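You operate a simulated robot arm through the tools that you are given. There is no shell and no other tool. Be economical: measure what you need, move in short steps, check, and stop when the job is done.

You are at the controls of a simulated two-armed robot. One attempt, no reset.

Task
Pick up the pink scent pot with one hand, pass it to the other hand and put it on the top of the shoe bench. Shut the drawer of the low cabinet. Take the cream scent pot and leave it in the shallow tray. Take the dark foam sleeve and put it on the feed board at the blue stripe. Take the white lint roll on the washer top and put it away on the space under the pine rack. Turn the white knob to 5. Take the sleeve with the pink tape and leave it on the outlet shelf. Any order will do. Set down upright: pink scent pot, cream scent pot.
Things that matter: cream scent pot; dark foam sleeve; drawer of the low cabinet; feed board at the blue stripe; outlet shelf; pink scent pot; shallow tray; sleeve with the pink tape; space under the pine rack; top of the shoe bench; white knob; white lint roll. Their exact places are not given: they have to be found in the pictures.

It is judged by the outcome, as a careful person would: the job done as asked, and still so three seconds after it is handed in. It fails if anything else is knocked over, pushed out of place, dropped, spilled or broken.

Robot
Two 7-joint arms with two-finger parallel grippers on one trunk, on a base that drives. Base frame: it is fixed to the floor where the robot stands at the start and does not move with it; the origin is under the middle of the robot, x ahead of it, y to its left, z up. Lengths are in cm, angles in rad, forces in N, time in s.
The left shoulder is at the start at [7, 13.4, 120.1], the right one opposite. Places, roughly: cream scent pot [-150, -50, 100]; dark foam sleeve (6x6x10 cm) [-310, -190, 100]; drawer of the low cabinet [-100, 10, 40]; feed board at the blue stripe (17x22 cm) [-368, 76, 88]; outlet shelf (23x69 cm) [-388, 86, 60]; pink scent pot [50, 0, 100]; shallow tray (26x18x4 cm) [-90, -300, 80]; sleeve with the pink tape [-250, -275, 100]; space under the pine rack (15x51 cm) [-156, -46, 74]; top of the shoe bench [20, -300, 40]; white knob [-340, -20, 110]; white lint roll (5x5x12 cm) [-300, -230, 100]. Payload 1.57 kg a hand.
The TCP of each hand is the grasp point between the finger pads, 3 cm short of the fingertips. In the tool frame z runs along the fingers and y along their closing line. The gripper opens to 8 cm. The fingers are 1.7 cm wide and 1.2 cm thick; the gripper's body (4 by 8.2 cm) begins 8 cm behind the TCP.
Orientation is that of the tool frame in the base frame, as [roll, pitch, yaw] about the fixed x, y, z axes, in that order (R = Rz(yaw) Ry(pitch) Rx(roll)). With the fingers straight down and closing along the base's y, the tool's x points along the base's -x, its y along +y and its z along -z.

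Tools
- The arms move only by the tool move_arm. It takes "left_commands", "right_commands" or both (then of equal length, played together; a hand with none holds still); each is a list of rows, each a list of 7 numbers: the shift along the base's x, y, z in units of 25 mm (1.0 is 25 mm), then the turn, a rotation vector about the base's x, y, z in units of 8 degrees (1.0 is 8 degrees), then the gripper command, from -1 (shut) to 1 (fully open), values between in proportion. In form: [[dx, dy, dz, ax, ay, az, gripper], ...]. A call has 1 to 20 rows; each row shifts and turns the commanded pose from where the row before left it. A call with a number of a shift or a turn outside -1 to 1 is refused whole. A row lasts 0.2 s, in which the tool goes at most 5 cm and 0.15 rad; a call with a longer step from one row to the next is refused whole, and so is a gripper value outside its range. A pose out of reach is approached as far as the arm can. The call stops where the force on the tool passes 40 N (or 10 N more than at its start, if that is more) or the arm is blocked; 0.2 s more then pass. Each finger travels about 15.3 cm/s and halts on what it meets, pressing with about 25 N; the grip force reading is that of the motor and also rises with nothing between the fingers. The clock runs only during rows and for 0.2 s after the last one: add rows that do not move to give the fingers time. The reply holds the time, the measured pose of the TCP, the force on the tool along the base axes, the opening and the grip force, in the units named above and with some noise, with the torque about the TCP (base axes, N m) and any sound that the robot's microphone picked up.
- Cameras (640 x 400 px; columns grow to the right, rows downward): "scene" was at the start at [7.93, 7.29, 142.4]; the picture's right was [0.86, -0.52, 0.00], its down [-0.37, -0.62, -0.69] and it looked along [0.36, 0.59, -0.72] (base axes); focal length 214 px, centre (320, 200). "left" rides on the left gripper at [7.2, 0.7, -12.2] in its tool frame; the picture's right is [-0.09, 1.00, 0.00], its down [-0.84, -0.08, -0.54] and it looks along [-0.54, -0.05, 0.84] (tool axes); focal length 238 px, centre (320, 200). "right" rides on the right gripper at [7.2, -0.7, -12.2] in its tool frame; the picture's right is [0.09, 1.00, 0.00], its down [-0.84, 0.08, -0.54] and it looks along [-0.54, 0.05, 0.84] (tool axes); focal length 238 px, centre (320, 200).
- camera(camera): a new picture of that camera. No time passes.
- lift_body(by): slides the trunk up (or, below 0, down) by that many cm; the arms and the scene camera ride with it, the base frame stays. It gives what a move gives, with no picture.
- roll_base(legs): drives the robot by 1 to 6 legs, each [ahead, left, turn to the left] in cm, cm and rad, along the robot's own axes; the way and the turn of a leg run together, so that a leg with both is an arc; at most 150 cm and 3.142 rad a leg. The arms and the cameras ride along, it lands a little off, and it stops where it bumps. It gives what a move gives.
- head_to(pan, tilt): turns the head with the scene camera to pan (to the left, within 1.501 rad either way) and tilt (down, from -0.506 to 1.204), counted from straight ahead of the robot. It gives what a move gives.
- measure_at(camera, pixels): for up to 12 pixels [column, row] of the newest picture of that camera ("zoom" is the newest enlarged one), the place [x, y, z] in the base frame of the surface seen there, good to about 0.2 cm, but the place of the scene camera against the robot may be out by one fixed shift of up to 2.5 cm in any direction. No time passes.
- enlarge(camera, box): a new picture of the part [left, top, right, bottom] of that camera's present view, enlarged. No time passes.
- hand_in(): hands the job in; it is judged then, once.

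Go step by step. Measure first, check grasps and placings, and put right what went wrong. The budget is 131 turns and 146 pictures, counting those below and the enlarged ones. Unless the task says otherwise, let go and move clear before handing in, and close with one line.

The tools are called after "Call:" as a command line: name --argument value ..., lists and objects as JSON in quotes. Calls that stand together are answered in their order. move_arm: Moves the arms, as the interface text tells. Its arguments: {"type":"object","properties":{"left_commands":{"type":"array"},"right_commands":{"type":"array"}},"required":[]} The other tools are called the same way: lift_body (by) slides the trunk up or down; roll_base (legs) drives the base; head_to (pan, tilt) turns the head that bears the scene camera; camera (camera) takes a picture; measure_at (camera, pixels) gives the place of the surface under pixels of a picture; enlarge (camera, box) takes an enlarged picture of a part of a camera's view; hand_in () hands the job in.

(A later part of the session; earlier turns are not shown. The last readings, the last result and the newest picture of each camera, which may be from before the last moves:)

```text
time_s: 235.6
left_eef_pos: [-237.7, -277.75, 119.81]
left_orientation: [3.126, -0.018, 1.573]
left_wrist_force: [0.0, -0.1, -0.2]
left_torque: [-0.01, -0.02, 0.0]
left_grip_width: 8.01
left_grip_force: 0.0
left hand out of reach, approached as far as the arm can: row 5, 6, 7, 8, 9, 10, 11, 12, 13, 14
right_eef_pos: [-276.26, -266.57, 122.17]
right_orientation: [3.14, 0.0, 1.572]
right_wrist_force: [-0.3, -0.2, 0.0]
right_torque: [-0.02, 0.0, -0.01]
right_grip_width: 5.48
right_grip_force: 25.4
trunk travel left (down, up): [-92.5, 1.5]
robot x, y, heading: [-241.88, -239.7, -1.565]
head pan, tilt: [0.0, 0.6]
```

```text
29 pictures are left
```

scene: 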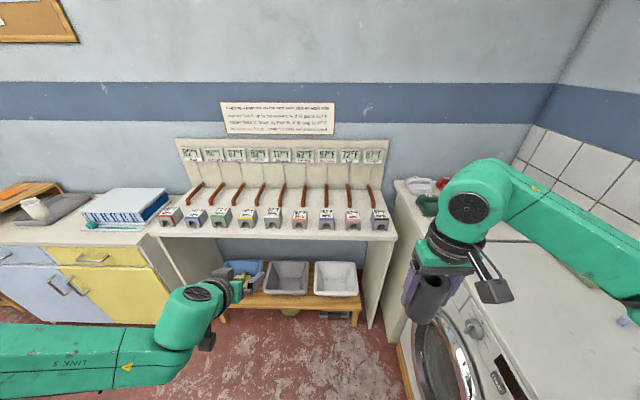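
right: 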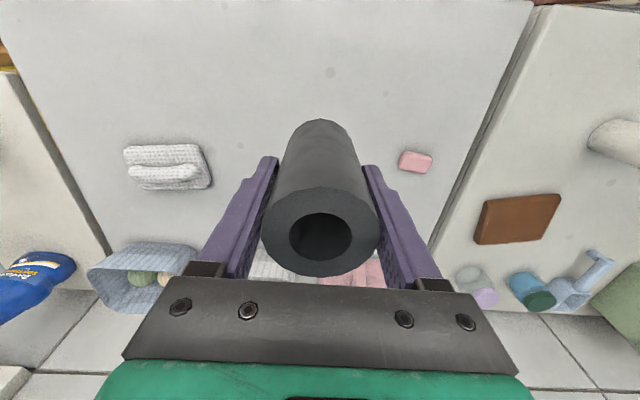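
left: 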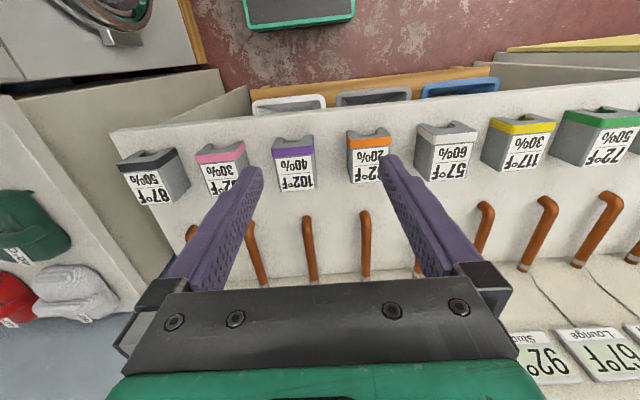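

Across-body reach is too short. I return the left hand to its own side and turn the base right 0.6 rad, which puts the sleeve on the left side's best reach; then counter-turn the tool.

Call:
move_arm --left_commands '[[0.9, -0.45, -0.1, 0, 0, 0, 1], [0.9, -0.45, -0.1, 0, 0, 0, 1], [0.9, -0.45, -0.1, 0, 0, 0, 1], [0.9, -0.45, -0.1, 0, 0, 0, 1], [0.9, -0.45, -0.1, 0, 0, 0, 1], [0.9, -0.45, -0.1, 0, 0, 0, 1], [0.9, -0.45, -0.1, 0, 0, 0, 1]]'

Call:
roll_base --legs '[[0, 0, -0.6]]'

Call:
move_arm --left_commands '[[0, 0, -0.2, 0, 0, 0.86, 1], [0, 0, -0.2, 0, 0, 0.86, 1], [0, 0, -0.2, 0, 0, 0.86, 1], [0, 0, -0.2, 0, 0, 0.86, 1], [0, 0, -0.2, 0, 0, 0.86, 1]]'

Call:
camera --camera "left"

```text
time_s: 237.2
left_eef_pos: [-221.7, -285.61, 117.91]
left_orientation: [3.126, -0.02, 1.571]
left_wrist_force: [-0.4, -0.2, 0.3]
left_torque: [0.0, 0.07, 0.02]
left_grip_width: 8.01
left_grip_force: 0.1
right_eef_pos: [-276.27, -266.64, 122.15]
right_orientation: [3.139, 0.001, 1.573]
right_wrist_force: [0.4, -0.2, 0.0]
right_torque: [0.01, 0.02, -0.01]
right_grip_width: 5.51
right_grip_force: 25.1
trunk travel left (down, up): [-92.5, 1.5]
robot x, y, heading: [-242.01, -239.74, -1.568]
head pan, tilt: [0.0, 0.6]
```

```text
time_s: 239.2
left_eef_pos: [-250.75, -288.95, 117.87]
left_orientation: [3.126, -0.019, 0.977]
left_wrist_force: [0.1, 0.4, 0.2]
left_torque: [-0.01, 0.01, -0.01]
left_grip_width: 8.01
left_grip_force: 0.0
right_eef_pos: [-285.52, -242.77, 122.12]
right_orientation: [3.14, 0.0, 0.979]
right_wrist_force: [0.4, -1.1, 0.0]
right_torque: [-0.01, 0.0, -0.01]
right_grip_width: 5.47
right_grip_force: 24.8
trunk travel left (down, up): [-92.5, 1.5]
robot x, y, heading: [-241.81, -239.57, -2.155]
head pan, tilt: [0.0, 0.6]
```

```text
time_s: 240.4
left_eef_pos: [-250.89, -288.86, 115.33]
left_orientation: [3.128, -0.02, 1.58]
left_wrist_force: [0.1, 0.4, 0.1]
left_torque: [-0.02, -0.01, -0.01]
left_grip_width: 8.01
left_grip_force: 0.0
right_eef_pos: [-285.55, -242.8, 122.02]
right_orientation: [3.139, 0.0, 0.978]
right_wrist_force: [0.1, -0.1, 0.0]
right_torque: [0.03, -0.02, 0.0]
right_grip_width: 5.49
right_grip_force: 25.2
trunk travel left (down, up): [-92.5, 1.5]
robot x, y, heading: [-241.75, -239.33, -2.159]
head pan, tilt: [0.0, 0.6]
```

```text
28 pictures are left
```

left: 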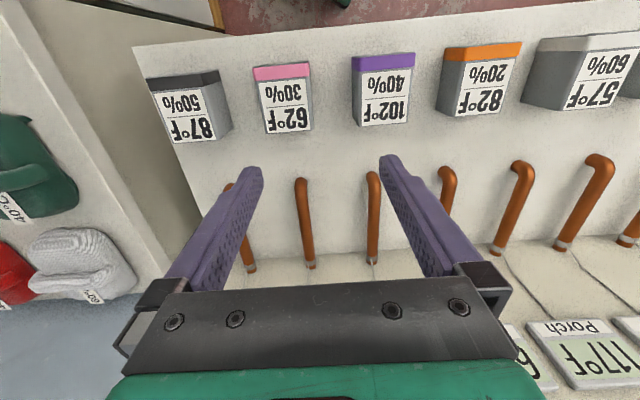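

Pink sleeve at (285,98) now. Measure.

Call:
measure_at --camera "left" --pixels '[[262, 90], [302, 85], [268, 130], [306, 124], [284, 72], [311, 100], [355, 95], [225, 105], [285, 185]]'

```text
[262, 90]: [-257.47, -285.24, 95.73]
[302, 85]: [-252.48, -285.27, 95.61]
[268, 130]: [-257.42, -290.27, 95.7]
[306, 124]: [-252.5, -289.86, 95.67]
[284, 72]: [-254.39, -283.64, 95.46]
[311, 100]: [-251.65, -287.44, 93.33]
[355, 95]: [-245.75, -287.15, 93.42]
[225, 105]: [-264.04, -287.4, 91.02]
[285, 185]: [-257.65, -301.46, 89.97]
```

Centre (-254.75, -287.0). Shift over it, descend to z 93.6 and grip.

Call:
move_arm --left_commands '[[-0.77, 0.38, -0.3, -0.14, 0.1, 0, 1], [-0.77, 0.38, -0.3, 0, 0, 0, 1], [0, 0, -0.9, 0, 0, 0, 1], [0, 0, -0.9, 0, 0, 0, 1], [0, 0, -0.9, 0, 0, 0, 1], [0, 0, -0.9, 0, 0, 0, 1], [0, 0, -0.9, 0, 0, 0, 1], [0, 0, -0.9, 0, 0, 0, 1], [0, 0, 0, 0, 0, 0, 1]]'

Call:
camera --camera "left"

```text
time_s: 242.4
left_eef_pos: [-252.84, -286.4, 101.9]
left_orientation: [3.14, 0.001, 1.578]
left_wrist_force: [0.0, 0.5, -0.2]
left_torque: [0.0, 0.02, 0.0]
left_grip_width: 8.01
left_grip_force: 0.0
left hand out of reach, approached as far as the arm can: row 7, 8
right_eef_pos: [-285.52, -242.81, 122.06]
right_orientation: [3.139, 0.0, 0.979]
right_wrist_force: [-0.3, -0.4, -0.5]
right_torque: [0.0, 0.02, 0.01]
right_grip_width: 5.47
right_grip_force: 25.0
trunk travel left (down, up): [-92.5, 1.5]
robot x, y, heading: [-241.91, -239.38, -2.161]
head pan, tilt: [0.0, 0.6]
```

```text
27 pictures are left
```

left: 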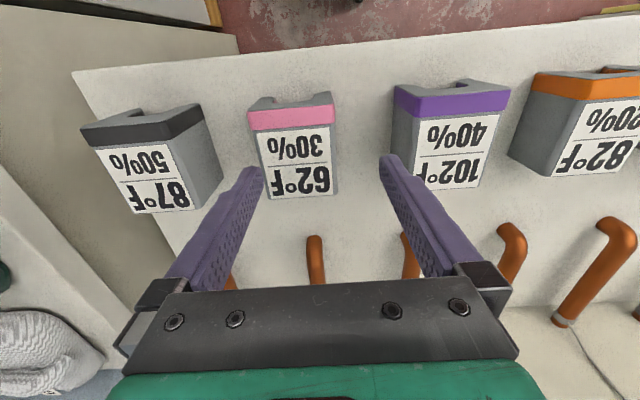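

The arm's low limit is reached at z 102 with the trunk up. Lift 2 cm, re-centre, and use the trunk for the rest.

Call:
move_arm --left_commands '[[-0.3, -0.1, 0.6, 0, 0, 0, 1], [-0.4, -0.14, 0.4, 0, 0, 0, 1], [0, 0, 0, 0, 0, 0, 1]]'

Call:
lift_body --by -6

Call:
camera --camera "left"

Call:
measure_at --camera "left" --pixels '[[275, 140], [335, 140], [300, 120], [255, 130], [360, 130], [300, 190]]'

```text
time_s: 243.2
left_eef_pos: [-254.6, -287.02, 104.44]
left_orientation: [3.14, 0.003, 1.577]
left_wrist_force: [-0.6, 0.4, -1.0]
left_torque: [0.0, 0.02, 0.0]
left_grip_width: 8.0
left_grip_force: 0.1
right_eef_pos: [-285.55, -242.77, 122.16]
right_orientation: [3.141, 0.001, 0.98]
right_wrist_force: [0.2, 0.5, -0.5]
right_torque: [-0.03, 0.03, 0.01]
right_grip_width: 5.49
right_grip_force: 25.5
trunk travel left (down, up): [-92.5, 1.5]
robot x, y, heading: [-241.86, -239.85, -2.162]
head pan, tilt: [0.0, 0.6]
```

```text
time_s: 244.2
left_eef_pos: [-254.58, -287.05, 98.52]
left_orientation: [3.14, 0.001, 1.578]
left_wrist_force: [-0.1, -0.4, -0.1]
left_torque: [-0.02, 0.01, -0.02]
left_grip_width: 7.99
left_grip_force: 0.0
right_eef_pos: [-285.35, -242.79, 116.17]
right_orientation: [3.14, -0.001, 0.981]
right_wrist_force: [0.0, 0.3, -0.6]
right_torque: [0.03, 0.01, 0.01]
right_grip_width: 5.49
right_grip_force: 25.0
trunk travel left (down, up): [-86.5, 7.5]
robot x, y, heading: [-241.57, -239.6, -2.159]
head pan, tilt: [0.0, 0.6]
```

```text
26 pictures are left
```

left: 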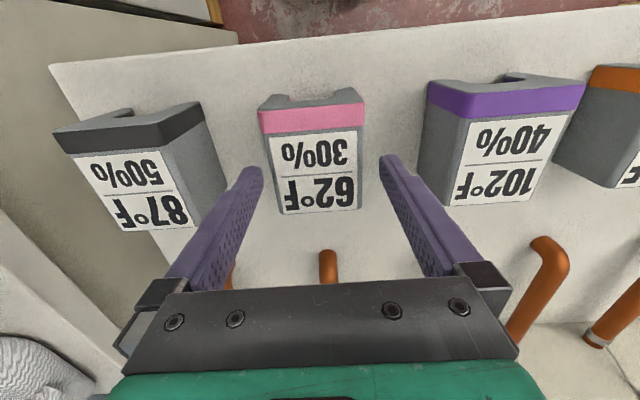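

```text
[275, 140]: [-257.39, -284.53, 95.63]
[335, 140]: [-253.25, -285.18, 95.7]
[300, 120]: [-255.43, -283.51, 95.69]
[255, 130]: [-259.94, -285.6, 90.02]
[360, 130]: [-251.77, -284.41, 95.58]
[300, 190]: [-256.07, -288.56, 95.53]
```

Straddling the sleeve well. Lower the trunk 4.9, close, and raise the trunk again.

Call:
lift_body --by -4.9

Call:
move_arm --left_commands '[[0, 0, 0, 0, 0, 0, -1], [0, 0, 0, 0, 0, 0, -1], [0, 0, 0, 0, 0, 0, -1]]'

Call:
lift_body --by 12

Call:
camera --camera "left"

```text
time_s: 245.1
left_eef_pos: [-254.7, -287.0, 93.59]
left_orientation: [3.139, 0.004, 1.577]
left_wrist_force: [-0.2, 0.7, -1.2]
left_torque: [-0.02, 0.0, -0.02]
left_grip_width: 8.0
left_grip_force: 0.0
right_eef_pos: [-285.49, -242.68, 111.2]
right_orientation: [3.138, 0.001, 0.979]
right_wrist_force: [1.0, -0.8, -0.3]
right_torque: [0.01, 0.02, 0.03]
right_grip_width: 5.5
right_grip_force: 25.4
trunk travel left (down, up): [-81.6, 12.4]
robot x, y, heading: [-241.6, -239.62, -2.16]
head pan, tilt: [0.0, 0.6]
```

```text
time_s: 245.9
left_eef_pos: [-254.76, -287.01, 93.68]
left_orientation: [3.14, 0.002, 1.578]
left_wrist_force: [-0.2, -0.7, 2.7]
left_torque: [0.11, 0.04, 0.03]
left_grip_width: 6.53
left_grip_force: 24.4
right_eef_pos: [-285.55, -242.75, 111.21]
right_orientation: [3.14, 0.0, 0.979]
right_wrist_force: [-0.3, 0.5, 0.2]
right_torque: [0.02, 0.02, 0.02]
right_grip_width: 5.5
right_grip_force: 24.9
trunk travel left (down, up): [-81.6, 12.4]
robot x, y, heading: [-242.02, -239.38, -2.162]
head pan, tilt: [0.0, 0.6]
```

```text
time_s: 247.4
left_eef_pos: [-254.67, -287.11, 105.54]
left_orientation: [3.139, 0.002, 1.576]
left_wrist_force: [-0.4, -0.1, 0.2]
left_torque: [0.0, 0.01, 0.03]
left_grip_width: 6.55
left_grip_force: 25.0
right_eef_pos: [-285.5, -242.86, 123.18]
right_orientation: [3.141, -0.003, 0.978]
right_wrist_force: [0.2, 0.3, -0.5]
right_torque: [0.04, 0.02, -0.02]
right_grip_width: 5.49
right_grip_force: 25.3
trunk travel left (down, up): [-93.6, 0.4]
robot x, y, heading: [-241.85, -239.97, -2.161]
head pan, tilt: [0.0, 0.6]
```

```text
25 pictures are left
```

left: 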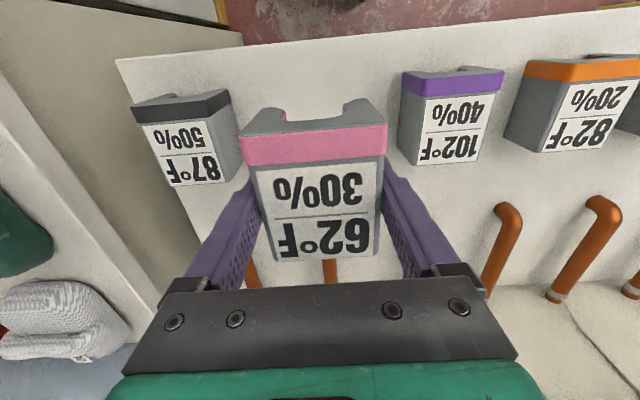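

Pink-taped sleeve held (6.5 cm). Back away, turn to face +y, and drive up the aisle to see the feed board, outlet and knob.

Call:
roll_base --legs '[[-40, 0, 0], [0, 0, -2.55], [150, 25, 0]]'

Call:
head_to --pan 0.7 --tilt 0.35

Call:
camera --camera "scene"

```text
refused: leg 3 is longer than a leg can be; nothing moved
```

```text
time_s: 248.5
left_eef_pos: [-254.65, -287.12, 105.53]
left_orientation: [3.14, 0.002, 1.578]
left_wrist_force: [0.2, 0.0, 0.4]
left_torque: [-0.04, -0.03, -0.01]
left_grip_width: 6.57
left_grip_force: 24.9
right_eef_pos: [-285.43, -242.79, 123.32]
right_orientation: [3.14, -0.001, 0.979]
right_wrist_force: [-0.1, 0.0, -0.1]
right_torque: [-0.02, -0.02, -0.01]
right_grip_width: 5.5
right_grip_force: 24.6
trunk travel left (down, up): [-93.6, 0.4]
robot x, y, heading: [-241.84, -239.35, -2.163]
head pan, tilt: [0.7, 0.351]
```

```text
24 pictures are left
```

scene: 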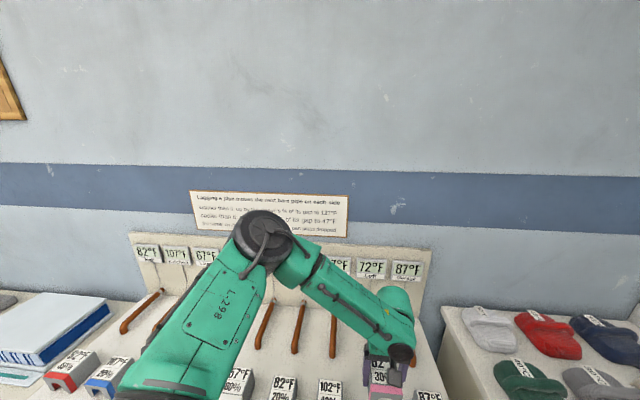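

The drive was refused for a leg slightly over 150 cm, nothing moved. Same route with shorter legs.

Call:
roll_base --legs '[[-40, 0, 0], [0, 0, -2.55], [140, 25, 0], [40, 0, 0]]'

Call:
camera --camera "scene"

```text
time_s: 265.7
left_eef_pos: [-268.69, 19.18, 105.65]
left_orientation: [3.14, 0.004, -0.931]
left_wrist_force: [0.2, 0.1, -0.4]
left_torque: [-0.03, -0.04, -0.03]
left_grip_width: 6.53
left_grip_force: 25.1
right_eef_pos: [-217.4, 1.55, 123.25]
right_orientation: [3.139, 0.002, -1.532]
right_wrist_force: [0.1, 0.5, -0.5]
right_torque: [0.05, -0.01, -0.01]
right_grip_width: 5.48
right_grip_force: 25.0
trunk travel left (down, up): [-93.6, 0.4]
robot x, y, heading: [-251.01, -26.77, 1.607]
head pan, tilt: [0.7, 0.351]
```

```text
23 pictures are left
```

scene: 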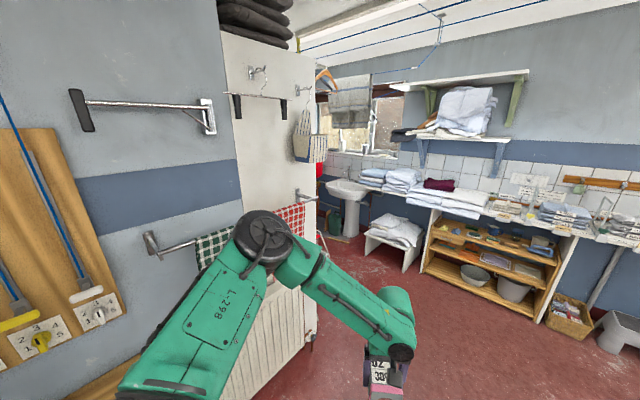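

A board with dials is at left: yellow knob (40,342), white knob (98,313). Zoom and measure, plus surroundings.

Call:
enlarge --camera "scene" --box '[0, 260, 140, 370]'

Call:
measure_at --camera "scene" --pixels '[[98, 313], [115, 305], [42, 340], [150, 240], [250, 340], [310, 340], [260, 150], [60, 200], [100, 390], [345, 185], [395, 215]]'

```text
3.64 times, centred on (70, 315) of scene
```

zoom: 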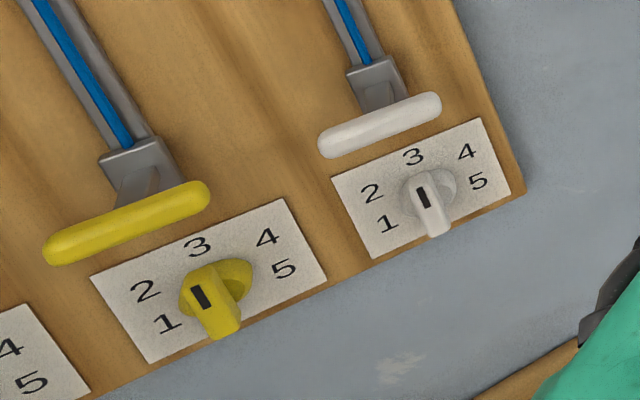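

```text
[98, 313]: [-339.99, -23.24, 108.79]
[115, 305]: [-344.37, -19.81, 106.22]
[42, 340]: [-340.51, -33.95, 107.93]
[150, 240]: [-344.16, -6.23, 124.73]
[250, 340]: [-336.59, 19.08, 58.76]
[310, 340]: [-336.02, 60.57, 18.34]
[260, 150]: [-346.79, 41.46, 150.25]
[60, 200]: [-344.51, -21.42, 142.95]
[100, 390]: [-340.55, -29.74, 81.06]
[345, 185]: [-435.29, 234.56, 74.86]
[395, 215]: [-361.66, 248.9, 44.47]
```

White knob is on the wall at about (-340, -23, 107.5), pointer toward the top. The feed board must lie past the partition at y≈62; drive ahead 100 and look left.

Call:
roll_base --legs '[[100, 0, -0.03]]'

Call:
head_to --pan 1.3 --tilt 0.45

Call:
camera --camera "scene"

```text
time_s: 270.9
left_eef_pos: [-271.38, 118.34, 105.65]
left_orientation: [3.139, 0.001, -0.945]
left_wrist_force: [0.5, -0.2, -0.3]
left_torque: [-0.03, -0.02, 0.02]
left_grip_width: 6.56
left_grip_force: 25.0
right_eef_pos: [-220.37, 100.16, 123.39]
right_orientation: [3.139, 0.001, -1.546]
right_wrist_force: [0.7, 0.3, -0.8]
right_torque: [0.02, 0.01, -0.01]
right_grip_width: 5.49
right_grip_force: 24.7
trunk travel left (down, up): [-93.6, 0.4]
robot x, y, heading: [-254.46, 72.52, 1.593]
head pan, tilt: [0.7, 0.351]
```

```text
time_s: 271.9
left_eef_pos: [-271.24, 118.45, 105.59]
left_orientation: [3.14, 0.001, -0.946]
left_wrist_force: [-0.6, -0.1, -0.7]
left_torque: [0.02, 0.03, -0.03]
left_grip_width: 6.53
left_grip_force: 24.4
right_eef_pos: [-220.46, 100.17, 123.19]
right_orientation: [3.141, 0.0, -1.543]
right_wrist_force: [-0.1, -0.2, 1.1]
right_torque: [-0.01, -0.04, -0.01]
right_grip_width: 5.49
right_grip_force: 25.3
trunk travel left (down, up): [-93.6, 0.4]
robot x, y, heading: [-254.12, 72.26, 1.593]
head pan, tilt: [1.3, 0.45]
```

```text
21 pictures are left
```

scene: 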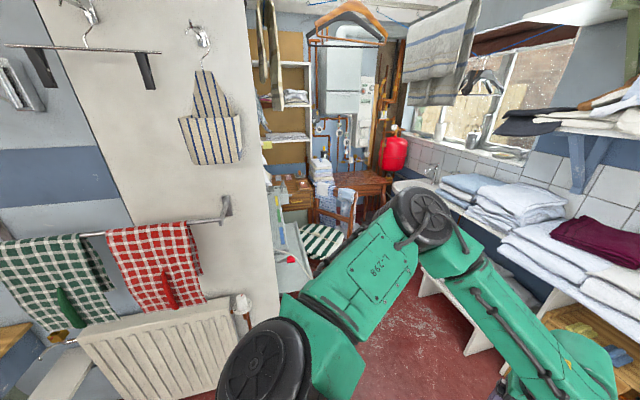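

Just beyond the partition's edge at (290,245) there is a board with a blue stripe. Zoom and measure.

Call:
enlarge --camera "scene" --box '[255, 150, 395, 300]'

Call:
measure_at --camera "scene" --pixels '[[278, 235], [292, 262], [282, 250], [290, 245], [308, 280], [272, 205], [276, 290], [330, 240], [300, 205], [290, 205], [370, 195]]'

```text
2.67 times, centred on (325, 225) of scene
```

zoom: 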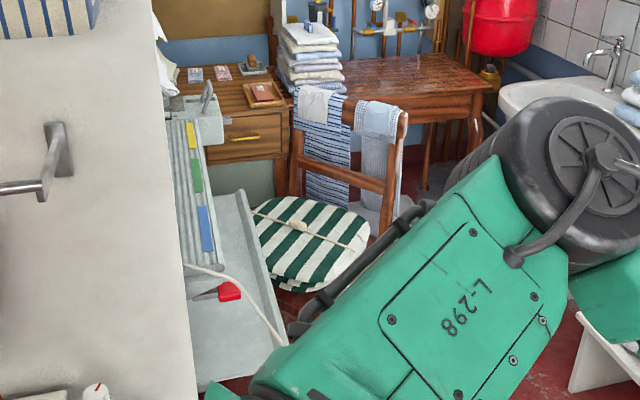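

```text
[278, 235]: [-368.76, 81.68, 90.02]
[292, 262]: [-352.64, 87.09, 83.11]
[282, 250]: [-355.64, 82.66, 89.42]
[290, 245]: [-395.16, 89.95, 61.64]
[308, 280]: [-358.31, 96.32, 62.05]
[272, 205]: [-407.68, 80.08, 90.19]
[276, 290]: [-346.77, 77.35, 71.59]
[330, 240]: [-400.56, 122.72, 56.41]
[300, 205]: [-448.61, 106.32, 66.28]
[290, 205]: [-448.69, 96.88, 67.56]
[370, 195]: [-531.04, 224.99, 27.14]
```

The ironer sits behind the partition: feed board z≈88.8 along y 70–85 with the blue stripe near x -366, outlet shelf z≈60.8 below; a chair stands near. Go round to (-310,138) and look.

Call:
roll_base --legs '[[68, 0, 0], [0, 0, 1.55], [50, 0, 0]]'

Call:
head_to --pan 0.6 --tilt 0.7

Call:
camera --camera "scene"

```text
time_s: 281.9
left_eef_pos: [-351.02, 120.48, 105.69]
left_orientation: [3.14, 0.002, 0.639]
left_wrist_force: [-0.2, 0.7, -0.3]
left_torque: [-0.01, 0.04, 0.0]
left_grip_width: 6.55
left_grip_force: 24.6
right_eef_pos: [-333.54, 171.73, 123.42]
right_orientation: [3.14, 0.002, 0.041]
right_wrist_force: [0.6, 0.0, -0.8]
right_torque: [-0.01, 0.01, -0.04]
right_grip_width: 5.49
right_grip_force: 25.4
trunk travel left (down, up): [-93.6, 0.4]
robot x, y, heading: [-305.26, 138.64, -3.097]
head pan, tilt: [1.3, 0.45]
```

```text
time_s: 283.0
left_eef_pos: [-351.25, 120.48, 105.59]
left_orientation: [3.139, 0.002, 0.639]
left_wrist_force: [-0.2, 0.5, -0.6]
left_torque: [0.0, 0.01, 0.02]
left_grip_width: 6.54
left_grip_force: 24.9
right_eef_pos: [-333.71, 171.64, 123.32]
right_orientation: [3.14, 0.0, 0.041]
right_wrist_force: [0.5, 0.5, -0.3]
right_torque: [0.01, 0.02, 0.01]
right_grip_width: 5.47
right_grip_force: 24.8
trunk travel left (down, up): [-93.6, 0.4]
robot x, y, heading: [-305.39, 138.27, -3.097]
head pan, tilt: [0.6, 0.7]
```

```text
19 pictures are left
```

scene: 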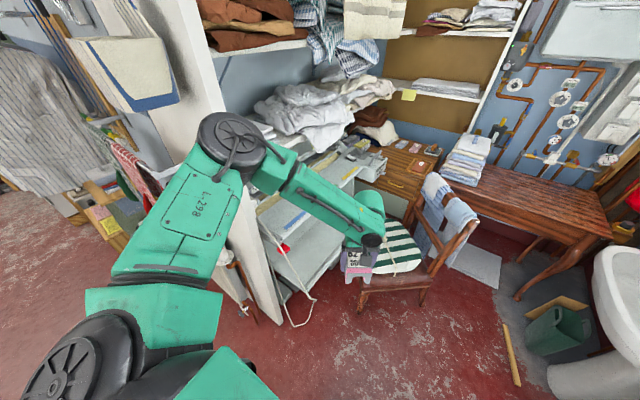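

Measure outlet shelf, chair legs, partition end and board points.

Call:
measure_at --camera "scene" --pixels '[[290, 262], [325, 262], [310, 290], [335, 240], [361, 308], [423, 303], [275, 322], [265, 205], [345, 175], [320, 185], [365, 280], [282, 247]]'

Call:
enlarge --camera "scene" --box '[220, 120, 430, 330]'

```text
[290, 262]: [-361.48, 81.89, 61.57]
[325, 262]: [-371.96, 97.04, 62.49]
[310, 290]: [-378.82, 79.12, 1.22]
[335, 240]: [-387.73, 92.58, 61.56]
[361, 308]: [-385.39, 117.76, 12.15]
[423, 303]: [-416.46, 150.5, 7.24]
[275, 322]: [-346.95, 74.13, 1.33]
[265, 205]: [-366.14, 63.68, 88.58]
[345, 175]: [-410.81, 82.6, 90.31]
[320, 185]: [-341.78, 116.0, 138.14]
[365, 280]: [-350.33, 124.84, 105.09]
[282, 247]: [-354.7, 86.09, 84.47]
```

```text
1.90 times, centred on (325, 225) of scene
```

zoom: 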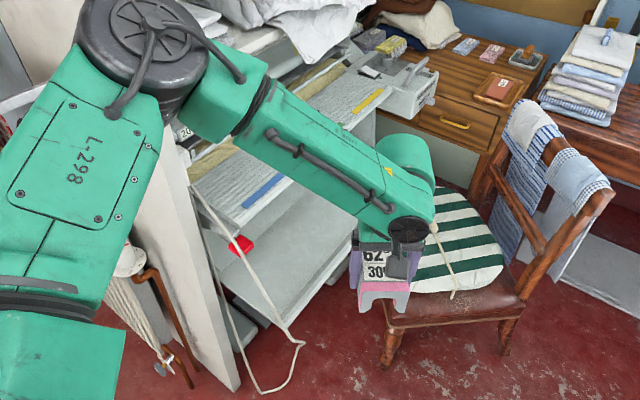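

Chair legs at (-385,118); outlet strip free between board edge y≈86 and lip y≈97. Measure the blue stripe and board in the zoom.

Call:
measure_at --camera "zoom" --pixels '[[262, 190], [245, 205], [280, 180], [215, 195], [235, 222], [290, 180], [225, 165], [200, 165], [340, 100], [355, 85], [320, 240], [345, 262]]'

```text
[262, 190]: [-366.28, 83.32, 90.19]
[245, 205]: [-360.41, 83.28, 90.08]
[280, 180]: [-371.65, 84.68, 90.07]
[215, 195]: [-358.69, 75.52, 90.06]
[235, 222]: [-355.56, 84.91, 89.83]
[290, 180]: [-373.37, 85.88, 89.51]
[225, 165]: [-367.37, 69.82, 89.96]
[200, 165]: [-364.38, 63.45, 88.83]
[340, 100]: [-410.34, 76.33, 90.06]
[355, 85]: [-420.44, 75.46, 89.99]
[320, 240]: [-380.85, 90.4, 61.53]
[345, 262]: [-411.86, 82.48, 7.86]
```

Board z≈88.85, blue stripe x -360..-372. Turn to face -y and strafe to about (-342,129).

Call:
roll_base --legs '[[0, 0, 1.526], [9, -36, 0]]'

Call:
camera --camera "right"

```text
time_s: 289.1
left_eef_pos: [-325.97, 82.64, 105.7]
left_orientation: [-3.141, -0.001, 2.161]
left_wrist_force: [0.6, -0.9, 0.3]
left_torque: [-0.02, 0.02, 0.0]
left_grip_width: 6.56
left_grip_force: 24.8
right_eef_pos: [-376.21, 102.62, 123.38]
right_orientation: [3.141, 0.001, 1.564]
right_wrist_force: [0.1, 0.8, -0.1]
right_torque: [0.0, 0.0, 0.02]
right_grip_width: 5.46
right_grip_force: 25.1
trunk travel left (down, up): [-93.6, 0.4]
robot x, y, heading: [-341.66, 129.36, -1.578]
head pan, tilt: [0.6, 0.7]
```

```text
17 pictures are left
```

right: 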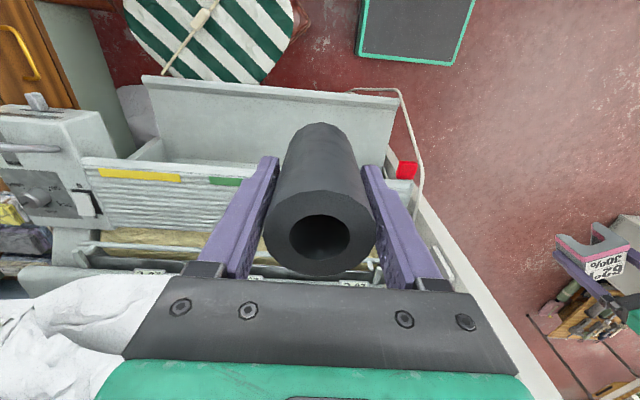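

Board below with yellow and green marks; clothes heap at the far side. Measure heap and board from this view.

Call:
measure_at --camera "right" --pixels '[[120, 285], [80, 340], [165, 285], [140, 210], [225, 182], [140, 175], [110, 236], [200, 90], [380, 100], [260, 160], [410, 215], [440, 260]]'

```text
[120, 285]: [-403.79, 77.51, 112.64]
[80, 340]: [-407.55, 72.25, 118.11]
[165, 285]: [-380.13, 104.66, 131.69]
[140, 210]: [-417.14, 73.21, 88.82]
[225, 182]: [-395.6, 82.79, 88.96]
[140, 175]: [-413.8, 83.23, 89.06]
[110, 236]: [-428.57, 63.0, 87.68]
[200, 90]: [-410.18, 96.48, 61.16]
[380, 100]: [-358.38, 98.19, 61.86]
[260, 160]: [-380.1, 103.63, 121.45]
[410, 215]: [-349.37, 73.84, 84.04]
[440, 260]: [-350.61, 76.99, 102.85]
```

Clothes overhang at z≈112+ near x -404, so I come in low: first lower to z 104 in front of the blue stripe, then look.

Call:
move_arm --right_commands '[[0.4, 0, -0.8, 0, 0, 0, -1], [0.4, 0, -0.8, 0, 0, 0, -1], [0.6, 0, -0.8, 0, 0, 0, -1], [0.6, 0, -0.9, 0, 0, 0, -1], [0.6, 0, -0.9, 0, 0, 0, -1], [0.6, 0, -0.9, 0, 0, 0, -1], [0.6, 0, -0.9, 0, 0, 0, -1], [0.3, 0, -0.9, 0, 0, 0, -1]]'

Call:
head_to --pan -0.45 --tilt 0.75

Call:
camera --camera "scene"

```text
time_s: 290.9
left_eef_pos: [-326.19, 82.59, 105.52]
left_orientation: [3.138, 0.0, 2.16]
left_wrist_force: [0.7, -0.1, -1.7]
left_torque: [0.02, -0.01, 0.02]
left_grip_width: 6.57
left_grip_force: 25.4
right_eef_pos: [-366.22, 102.43, 105.82]
right_orientation: [3.141, -0.001, 1.562]
right_wrist_force: [0.0, 0.4, 0.5]
right_torque: [-0.01, 0.0, 0.03]
right_grip_width: 5.51
right_grip_force: 25.1
trunk travel left (down, up): [-93.6, 0.4]
robot x, y, heading: [-341.63, 129.18, -1.584]
head pan, tilt: [0.6, 0.7]
```

```text
time_s: 292.2
left_eef_pos: [-326.27, 82.55, 105.54]
left_orientation: [-3.141, 0.0, 2.16]
left_wrist_force: [0.3, 0.7, -0.8]
left_torque: [0.01, 0.0, 0.0]
left_grip_width: 6.55
left_grip_force: 25.4
right_eef_pos: [-366.01, 102.59, 106.05]
right_orientation: [3.139, 0.0, 1.562]
right_wrist_force: [-0.7, 0.4, -0.3]
right_torque: [-0.01, -0.03, 0.05]
right_grip_width: 5.48
right_grip_force: 24.8
trunk travel left (down, up): [-93.6, 0.4]
robot x, y, heading: [-341.9, 129.14, -1.583]
head pan, tilt: [-0.45, 0.75]
```

```text
16 pictures are left
```

scene: 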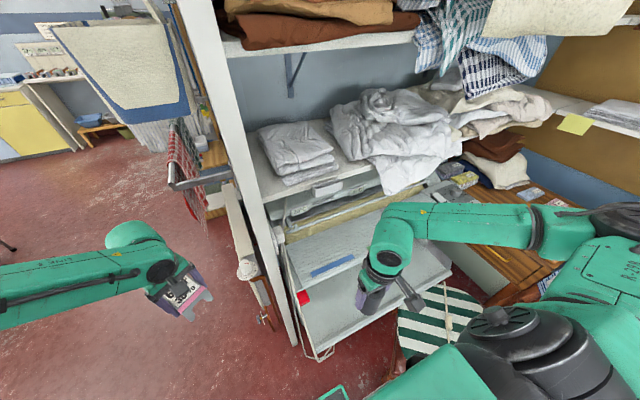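

A shelf with folded sheets overhangs the rear. Measure its front edge, the sheets, and the stripe.

Call:
measure_at --camera "scene" --pixels '[[285, 198], [330, 186], [310, 175], [370, 172], [410, 185], [315, 272], [350, 260], [320, 255], [300, 240], [310, 280], [350, 300], [300, 150]]'

```text
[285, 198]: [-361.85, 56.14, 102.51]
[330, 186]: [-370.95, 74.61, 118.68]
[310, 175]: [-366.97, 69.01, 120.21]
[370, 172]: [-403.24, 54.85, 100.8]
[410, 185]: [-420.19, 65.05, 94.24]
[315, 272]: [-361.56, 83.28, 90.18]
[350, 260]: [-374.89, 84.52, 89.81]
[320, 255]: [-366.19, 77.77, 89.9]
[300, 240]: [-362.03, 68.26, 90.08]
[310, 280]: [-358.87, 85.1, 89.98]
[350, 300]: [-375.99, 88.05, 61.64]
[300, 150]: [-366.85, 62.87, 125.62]
```

The shelf edge above is at y≈74, z≈115–118. I'll set the sleeve at y≈81.7, on the stripe: lower to z 97, then move in.

Call:
move_arm --right_commands '[[0, 0, -0.9, 0, 0, 0, -1], [0, 0, -0.9, 0, 0, 0, -1], [0, 0, -0.9, 0, 0, 0, -1], [0, 0, -0.8, 0, 0, 0, -1], [0, -0.9, 0, 0, 0, 0, -1], [0, -0.9, 0, 0, 0, 0, -1], [0, -0.9, 0, 0, 0, 0, -1], [0, -0.9, 0, 0, 0, 0, -1], [0, -0.9, 0, 0, 0, 0, -1], [0, -0.9, 0, 0, 0, 0, -1], [0, -0.9, 0, 0, 0, 0, -1], [0, -0.9, 0, 0, 0, 0, -1], [0, -0.9, 0, 0, 0, 0, -1], [0, 0, 0, 0, 0, 0, -1]]'

Call:
camera --camera "scene"

```text
time_s: 295.2
left_eef_pos: [-326.22, 82.63, 105.66]
left_orientation: [3.14, 0.002, 2.161]
left_wrist_force: [-0.1, 0.5, 0.0]
left_torque: [-0.03, 0.03, 0.0]
left_grip_width: 6.54
left_grip_force: 25.0
right_eef_pos: [-366.12, 82.27, 97.29]
right_orientation: [3.14, 0.0, 1.563]
right_wrist_force: [0.0, 0.4, -0.2]
right_torque: [0.04, 0.02, -0.01]
right_grip_width: 5.51
right_grip_force: 25.2
trunk travel left (down, up): [-93.6, 0.4]
robot x, y, heading: [-341.75, 128.96, -1.577]
head pan, tilt: [-0.45, 0.75]
```

```text
15 pictures are left
```

scene: 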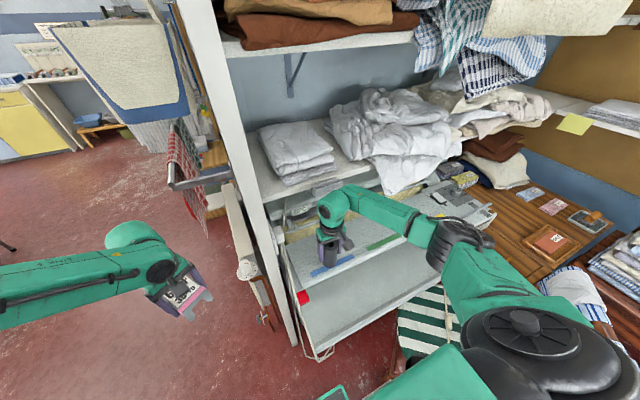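

Clear of the shelf, standing over the stripe. Lower in steps to touch.

Call:
move_arm --right_commands '[[0, -0.25, -0.5, 0, 0, 0, -1], [0, 0, -0.5, 0, 0, 0, -1], [0, 0, -0.12, 0, 0, 0, -1], [0, 0, -0.08, 0, 0, 0, -1], [0, 0, -0.08, 0, 0, 0, -1], [0, 0, 0, 0, 0, 0, -1]]'

```text
time_s: 296.6
left_eef_pos: [-326.04, 82.9, 105.7]
left_orientation: [-3.14, 0.003, 2.161]
left_wrist_force: [0.4, -0.1, 0.1]
left_torque: [0.02, -0.01, 0.0]
left_grip_width: 6.53
left_grip_force: 25.1
right_eef_pos: [-366.04, 81.76, 94.45]
right_orientation: [3.14, 0.009, 1.56]
right_wrist_force: [-2.2, -6.2, 32.6]
right_torque: [-0.08, 0.1, 0.01]
right_grip_width: 5.51
right_grip_force: 25.5
trunk travel left (down, up): [-93.6, 0.4]
robot x, y, heading: [-341.94, 128.91, -1.582]
head pan, tilt: [-0.45, 0.75]
```

Firm contact. Ease up, open, rise 9 cm and back out toward +y.

Call:
move_arm --right_commands '[[0, 0, 0.14, 0, 0, 0, -1], [0, 0, 0, 0, 0, 0, 0.8], [0, 0, 0, 0, 0, 0, 1], [0, 0, 0, 0, 0, 0, 1], [0, 0, 0.5, 0, 0, 0, 1], [0, 0, 0.9, 0, 0, 0, 1], [0, 0, 0.9, 0, 0, 0, 1], [0, 0, 0.9, 0, 0, 0, 1], [0, 0, 0.4, 0, 0, 0, 1], [0, 0.9, 0, 0, 0, 0, 1], [0, 0.9, 0, 0, 0, 0, 1], [0, 0.9, 0, 0, 0, 0, 1], [0, 0.9, 0.3, 0, 0, 0, 1], [0, 0.9, 0.5, 0, 0, 0, 1], [0, 0.9, 0.5, 0, 0, 0, 1], [0, 0.9, 0.5, 0, 0, 0, 1], [0, 0.9, 0.5, 0, 0, 0, 1], [0, 0.9, 0.5, 0, 0, 0, 1]]'

Call:
camera --camera "scene"

```text
time_s: 300.4
left_eef_pos: [-326.27, 82.72, 105.69]
left_orientation: [3.14, 0.0, 2.162]
left_wrist_force: [-0.2, -0.1, -0.3]
left_torque: [-0.01, 0.01, 0.01]
left_grip_width: 6.54
left_grip_force: 25.2
right_eef_pos: [-366.1, 102.08, 110.47]
right_orientation: [3.14, 0.002, 1.561]
right_wrist_force: [0.5, 0.1, -0.4]
right_torque: [0.02, 0.02, -0.03]
right_grip_width: 8.02
right_grip_force: 0.0
trunk travel left (down, up): [-93.6, 0.4]
robot x, y, heading: [-341.11, 129.48, -1.578]
head pan, tilt: [-0.45, 0.75]
```

```text
14 pictures are left
```

scene: 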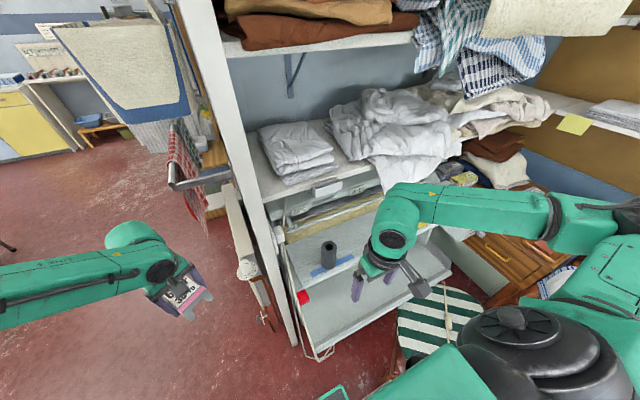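

Dark sleeve stands on the blue stripe. Retract the left hand 8 cm, raise/pull in the right, and turn the base right 0.9 rad to bring the pink sleeve in front of the outlet shelf.

Call:
move_arm --left_commands '[[0, 0.8, 0, 0, 0, 0, -1], [0, 0.8, 0, 0, 0, 0, -1], [0, 0.8, 0, 0, 0, 0, -1], [0, 0.8, 0, 0, 0, 0, -1]]' --right_commands '[[0.3, 0.5, 0.8, 0, 0, 0, 1], [0.3, 0.5, 0.8, 0, 0, 0, 1], [0.3, 0.5, 0.8, 0, 0, 0, 1], [0.3, 0.5, 0.8, 0, 0, 0, 1]]'

Call:
roll_base --legs '[[0, 0, -0.9]]'

Call:
move_arm --left_commands '[[0, 0, 0, 0, 0, 0.74, -1], [0, 0, 0, 0, 0, 0.74, -1], [0, 0, 0, 0, 0, 0.74, -1]]'

Call:
camera --camera "left"

```text
time_s: 301.4
left_eef_pos: [-326.1, 90.74, 105.55]
left_orientation: [3.14, 0.0, 2.162]
left_wrist_force: [-0.1, -0.1, -0.5]
left_torque: [0.01, -0.05, 0.03]
left_grip_width: 6.54
left_grip_force: 24.8
right_eef_pos: [-363.83, 105.19, 117.99]
right_orientation: [3.141, -0.001, 1.563]
right_wrist_force: [-0.1, -0.6, -1.1]
right_torque: [-0.01, 0.01, 0.0]
right_grip_width: 8.0
right_grip_force: 0.1
right hand out of reach, approached as far as the arm can: row 3, 4
trunk travel left (down, up): [-93.6, 0.4]
robot x, y, heading: [-341.71, 129.15, -1.586]
head pan, tilt: [-0.45, 0.75]
```

```text
time_s: 304.1
left_eef_pos: [-362.07, 92.99, 105.54]
left_orientation: [3.139, 0.0, 1.262]
left_wrist_force: [0.2, -0.4, -0.5]
left_torque: [0.03, 0.03, 0.03]
left_grip_width: 6.54
left_grip_force: 25.3
right_eef_pos: [-374.37, 131.53, 117.89]
right_orientation: [3.139, 0.0, 0.661]
right_wrist_force: [-0.1, 0.0, -0.6]
right_torque: [-0.03, 0.02, 0.0]
right_grip_width: 7.99
right_grip_force: 0.1
trunk travel left (down, up): [-93.6, 0.4]
robot x, y, heading: [-341.54, 128.9, -2.477]
head pan, tilt: [-0.45, 0.75]
```

```text
time_s: 304.9
left_eef_pos: [-361.94, 93.0, 105.64]
left_orientation: [3.137, 0.003, 1.575]
left_wrist_force: [0.0, -0.7, -1.5]
left_torque: [-0.02, -0.05, 0.0]
left_grip_width: 6.55
left_grip_force: 24.8
right_eef_pos: [-374.3, 131.61, 117.99]
right_orientation: [3.14, -0.001, 0.664]
right_wrist_force: [0.0, -0.3, -0.3]
right_torque: [-0.01, -0.02, 0.01]
right_grip_width: 8.01
right_grip_force: 0.1
trunk travel left (down, up): [-93.6, 0.4]
robot x, y, heading: [-341.45, 129.38, -2.477]
head pan, tilt: [-0.45, 0.75]
```

```text
13 pictures are left
```

left: 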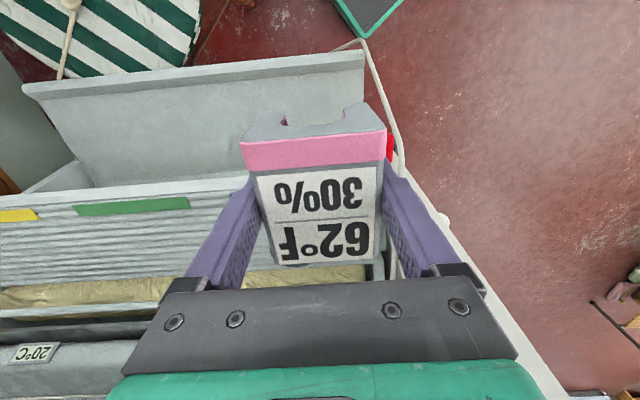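

Measure shelf lip, floor, right end and the board's front edge from this view.

Call:
measure_at --camera "left" --pixels '[[200, 70], [360, 52], [300, 62], [200, 125], [200, 155], [200, 178], [130, 188], [362, 85], [389, 145], [375, 70], [60, 185]]'

```text
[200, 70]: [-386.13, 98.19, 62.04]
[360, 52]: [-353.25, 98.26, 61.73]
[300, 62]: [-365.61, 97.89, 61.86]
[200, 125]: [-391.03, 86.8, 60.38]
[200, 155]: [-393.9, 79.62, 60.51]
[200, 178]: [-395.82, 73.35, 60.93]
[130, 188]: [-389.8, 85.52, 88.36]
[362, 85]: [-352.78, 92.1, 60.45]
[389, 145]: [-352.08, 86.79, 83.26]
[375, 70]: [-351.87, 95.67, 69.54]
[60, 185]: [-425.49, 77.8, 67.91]
```

Shelf floor 60.4, lip y≈98, board edge y 85.5. Shift to (-363, 92.3) and lower the trunk 38.

Call:
move_arm --left_commands '[[-0.4, -0.25, 0, 0, 0, 0, -1], [0, 0, 0, 0, 0, 0, -1]]'

Call:
lift_body --by -20

Call:
lift_body --by -18

Call:
camera --camera "left"

```text
time_s: 305.5
left_eef_pos: [-363.19, 92.38, 105.67]
left_orientation: [3.139, 0.0, 1.572]
left_wrist_force: [-0.6, -0.2, -1.0]
left_torque: [-0.03, -0.01, -0.05]
left_grip_width: 6.56
left_grip_force: 25.2
right_eef_pos: [-374.23, 131.55, 118.04]
right_orientation: [3.14, 0.0, 0.663]
right_wrist_force: [0.1, 0.6, -1.1]
right_torque: [-0.01, -0.02, 0.02]
right_grip_width: 8.01
right_grip_force: 0.0
trunk travel left (down, up): [-93.6, 0.4]
robot x, y, heading: [-341.48, 128.9, -2.474]
head pan, tilt: [-0.45, 0.75]
```

```text
time_s: 307.7
left_eef_pos: [-363.3, 92.45, 85.55]
left_orientation: [3.14, 0.001, 1.573]
left_wrist_force: [-0.1, -0.2, -1.3]
left_torque: [0.01, -0.03, -0.03]
left_grip_width: 6.56
left_grip_force: 25.3
right_eef_pos: [-374.29, 131.48, 97.97]
right_orientation: [3.14, 0.0, 0.663]
right_wrist_force: [-0.4, 0.7, -0.1]
right_torque: [0.0, -0.03, 0.0]
right_grip_width: 7.99
right_grip_force: 0.0
trunk travel left (down, up): [-73.6, 20.4]
robot x, y, heading: [-341.33, 128.91, -2.475]
head pan, tilt: [-0.45, 0.75]
```

```text
time_s: 309.7
left_eef_pos: [-363.13, 92.51, 67.65]
left_orientation: [3.14, 0.001, 1.573]
left_wrist_force: [-0.4, -0.2, -0.2]
left_torque: [0.04, 0.01, -0.01]
left_grip_width: 6.53
left_grip_force: 25.3
right_eef_pos: [-374.3, 131.65, 80.14]
right_orientation: [3.139, 0.002, 0.661]
right_wrist_force: [-0.2, -0.6, 0.1]
right_torque: [-0.01, 0.0, 0.03]
right_grip_width: 8.01
right_grip_force: 0.1
trunk travel left (down, up): [-55.6, 38.4]
robot x, y, heading: [-341.58, 129.02, -2.48]
head pan, tilt: [-0.45, 0.75]
```

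```text
12 pictures are left
```

left: 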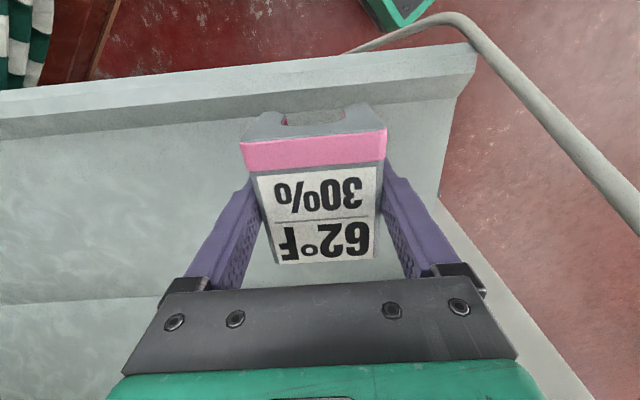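

Inside the lip. Lower 3.1 more by trunk, then touch down with small steps, and release.

Call:
lift_body --by -3.0

Call:
move_arm --left_commands '[[0, 0, -0.08, 0, 0, 0, -1], [0, 0, -0.08, 0, 0, 0, -1], [0, 0, -0.04, 0, 0, 0, -1], [0, 0, 0, 0, 0, 0, -1]]'

```text
time_s: 310.4
left_eef_pos: [-363.2, 92.49, 64.64]
left_orientation: [3.14, 0.004, 1.572]
left_wrist_force: [-0.3, 0.2, -0.8]
left_torque: [0.02, 0.01, 0.03]
left_grip_width: 6.53
left_grip_force: 24.9
right_eef_pos: [-374.12, 131.53, 77.04]
right_orientation: [3.14, 0.001, 0.664]
right_wrist_force: [0.1, -0.3, 1.2]
right_torque: [0.02, -0.02, -0.03]
right_grip_width: 7.97
right_grip_force: 0.0
trunk travel left (down, up): [-52.6, 41.4]
robot x, y, heading: [-341.46, 129.08, -2.476]
head pan, tilt: [-0.45, 0.75]
```

```text
time_s: 311.4
left_eef_pos: [-363.21, 92.53, 64.15]
left_orientation: [3.138, 0.001, 1.574]
left_wrist_force: [-0.5, -0.4, 4.6]
left_torque: [0.15, 0.14, 0.05]
left_grip_width: 6.55
left_grip_force: 25.1
right_eef_pos: [-374.26, 131.66, 77.0]
right_orientation: [3.14, 0.001, 0.662]
right_wrist_force: [0.7, -0.2, -0.3]
right_torque: [0.02, 0.0, 0.01]
right_grip_width: 8.0
right_grip_force: 0.0
trunk travel left (down, up): [-52.6, 41.4]
robot x, y, heading: [-341.74, 129.17, -2.473]
head pan, tilt: [-0.45, 0.75]
```

Light contact (4.6 N). Open and rise with the trunk.

Call:
move_arm --left_commands '[[0, 0, 0, 0, 0, 0, 0.8], [0, 0, 0, 0, 0, 0, 1], [0, 0, 0, 0, 0, 0, 1]]'

Call:
lift_body --by 40

Call:
camera --camera "left"

```text
time_s: 312.2
left_eef_pos: [-363.03, 92.56, 64.02]
left_orientation: [3.137, 0.001, 1.572]
left_wrist_force: [-0.5, 0.0, 0.2]
left_torque: [0.0, 0.01, 0.02]
left_grip_width: 7.98
left_grip_force: 0.1
right_eef_pos: [-374.22, 131.55, 76.94]
right_orientation: [3.141, 0.002, 0.662]
right_wrist_force: [-0.2, 0.3, -0.2]
right_torque: [0.0, 0.01, -0.04]
right_grip_width: 7.98
right_grip_force: 0.0
trunk travel left (down, up): [-52.6, 41.4]
robot x, y, heading: [-341.99, 129.17, -2.472]
head pan, tilt: [-0.45, 0.75]
```

```text
time_s: 316.1
left_eef_pos: [-363.16, 92.54, 103.98]
left_orientation: [3.14, 0.002, 1.571]
left_wrist_force: [0.2, -0.3, 0.5]
left_torque: [-0.01, -0.01, 0.01]
left_grip_width: 7.99
left_grip_force: 0.1
right_eef_pos: [-374.34, 131.63, 117.08]
right_orientation: [3.14, 0.0, 0.662]
right_wrist_force: [-0.5, -0.1, 0.0]
right_torque: [0.0, -0.04, 0.04]
right_grip_width: 7.99
right_grip_force: 0.0
trunk travel left (down, up): [-92.6, 1.4]
robot x, y, heading: [-341.66, 129.04, -2.474]
head pan, tilt: [-0.45, 0.75]
```

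```text
11 pictures are left
```

left: 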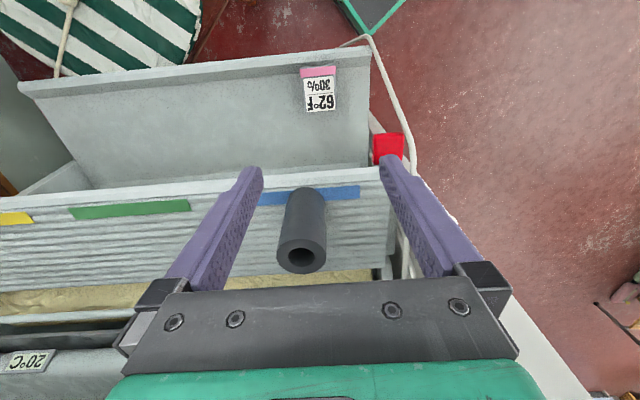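

Both sleeves are placed. Now leave and go to the knob: swing back, strafe out, face the wall at about (-280,-3) and look.

Call:
roll_base --legs '[[0, 0, 0.9], [0, 62, 0], [0, 0, -1.565], [0, 130, 0]]'

Call:
head_to --pan 0.35 --tilt 0.5

Call:
camera --camera "scene"

```text
time_s: 331.8
left_eef_pos: [-321.88, -16.21, 104.0]
left_orientation: [3.137, 0.002, 0.898]
left_wrist_force: [-0.6, -0.1, -0.2]
left_torque: [0.02, -0.02, -0.01]
left_grip_width: 8.0
left_grip_force: 0.0
right_eef_pos: [-306.25, 21.23, 116.93]
right_orientation: [3.139, 0.0, -0.011]
right_wrist_force: [0.5, 0.0, 0.4]
right_torque: [0.01, -0.01, -0.01]
right_grip_width: 8.0
right_grip_force: 0.1
trunk travel left (down, up): [-92.6, 1.4]
robot x, y, heading: [-282.25, -1.17, 3.135]
head pan, tilt: [-0.45, 0.75]
```

```text
time_s: 333.0
left_eef_pos: [-321.79, -16.33, 104.15]
left_orientation: [3.139, 0.001, 0.899]
left_wrist_force: [0.5, -0.4, -0.1]
left_torque: [0.0, 0.05, -0.04]
left_grip_width: 8.01
left_grip_force: 0.1
right_eef_pos: [-306.23, 21.18, 117.12]
right_orientation: [3.141, -0.001, -0.01]
right_wrist_force: [-0.4, -0.5, 0.1]
right_torque: [0.01, 0.03, 0.02]
right_grip_width: 7.99
right_grip_force: 0.0
trunk travel left (down, up): [-92.6, 1.4]
robot x, y, heading: [-282.37, -1.06, 3.136]
head pan, tilt: [0.351, 0.499]
```

```text
10 pictures are left
```

scene: 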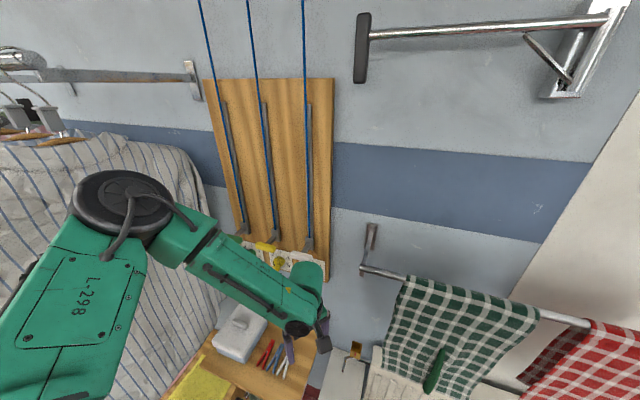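

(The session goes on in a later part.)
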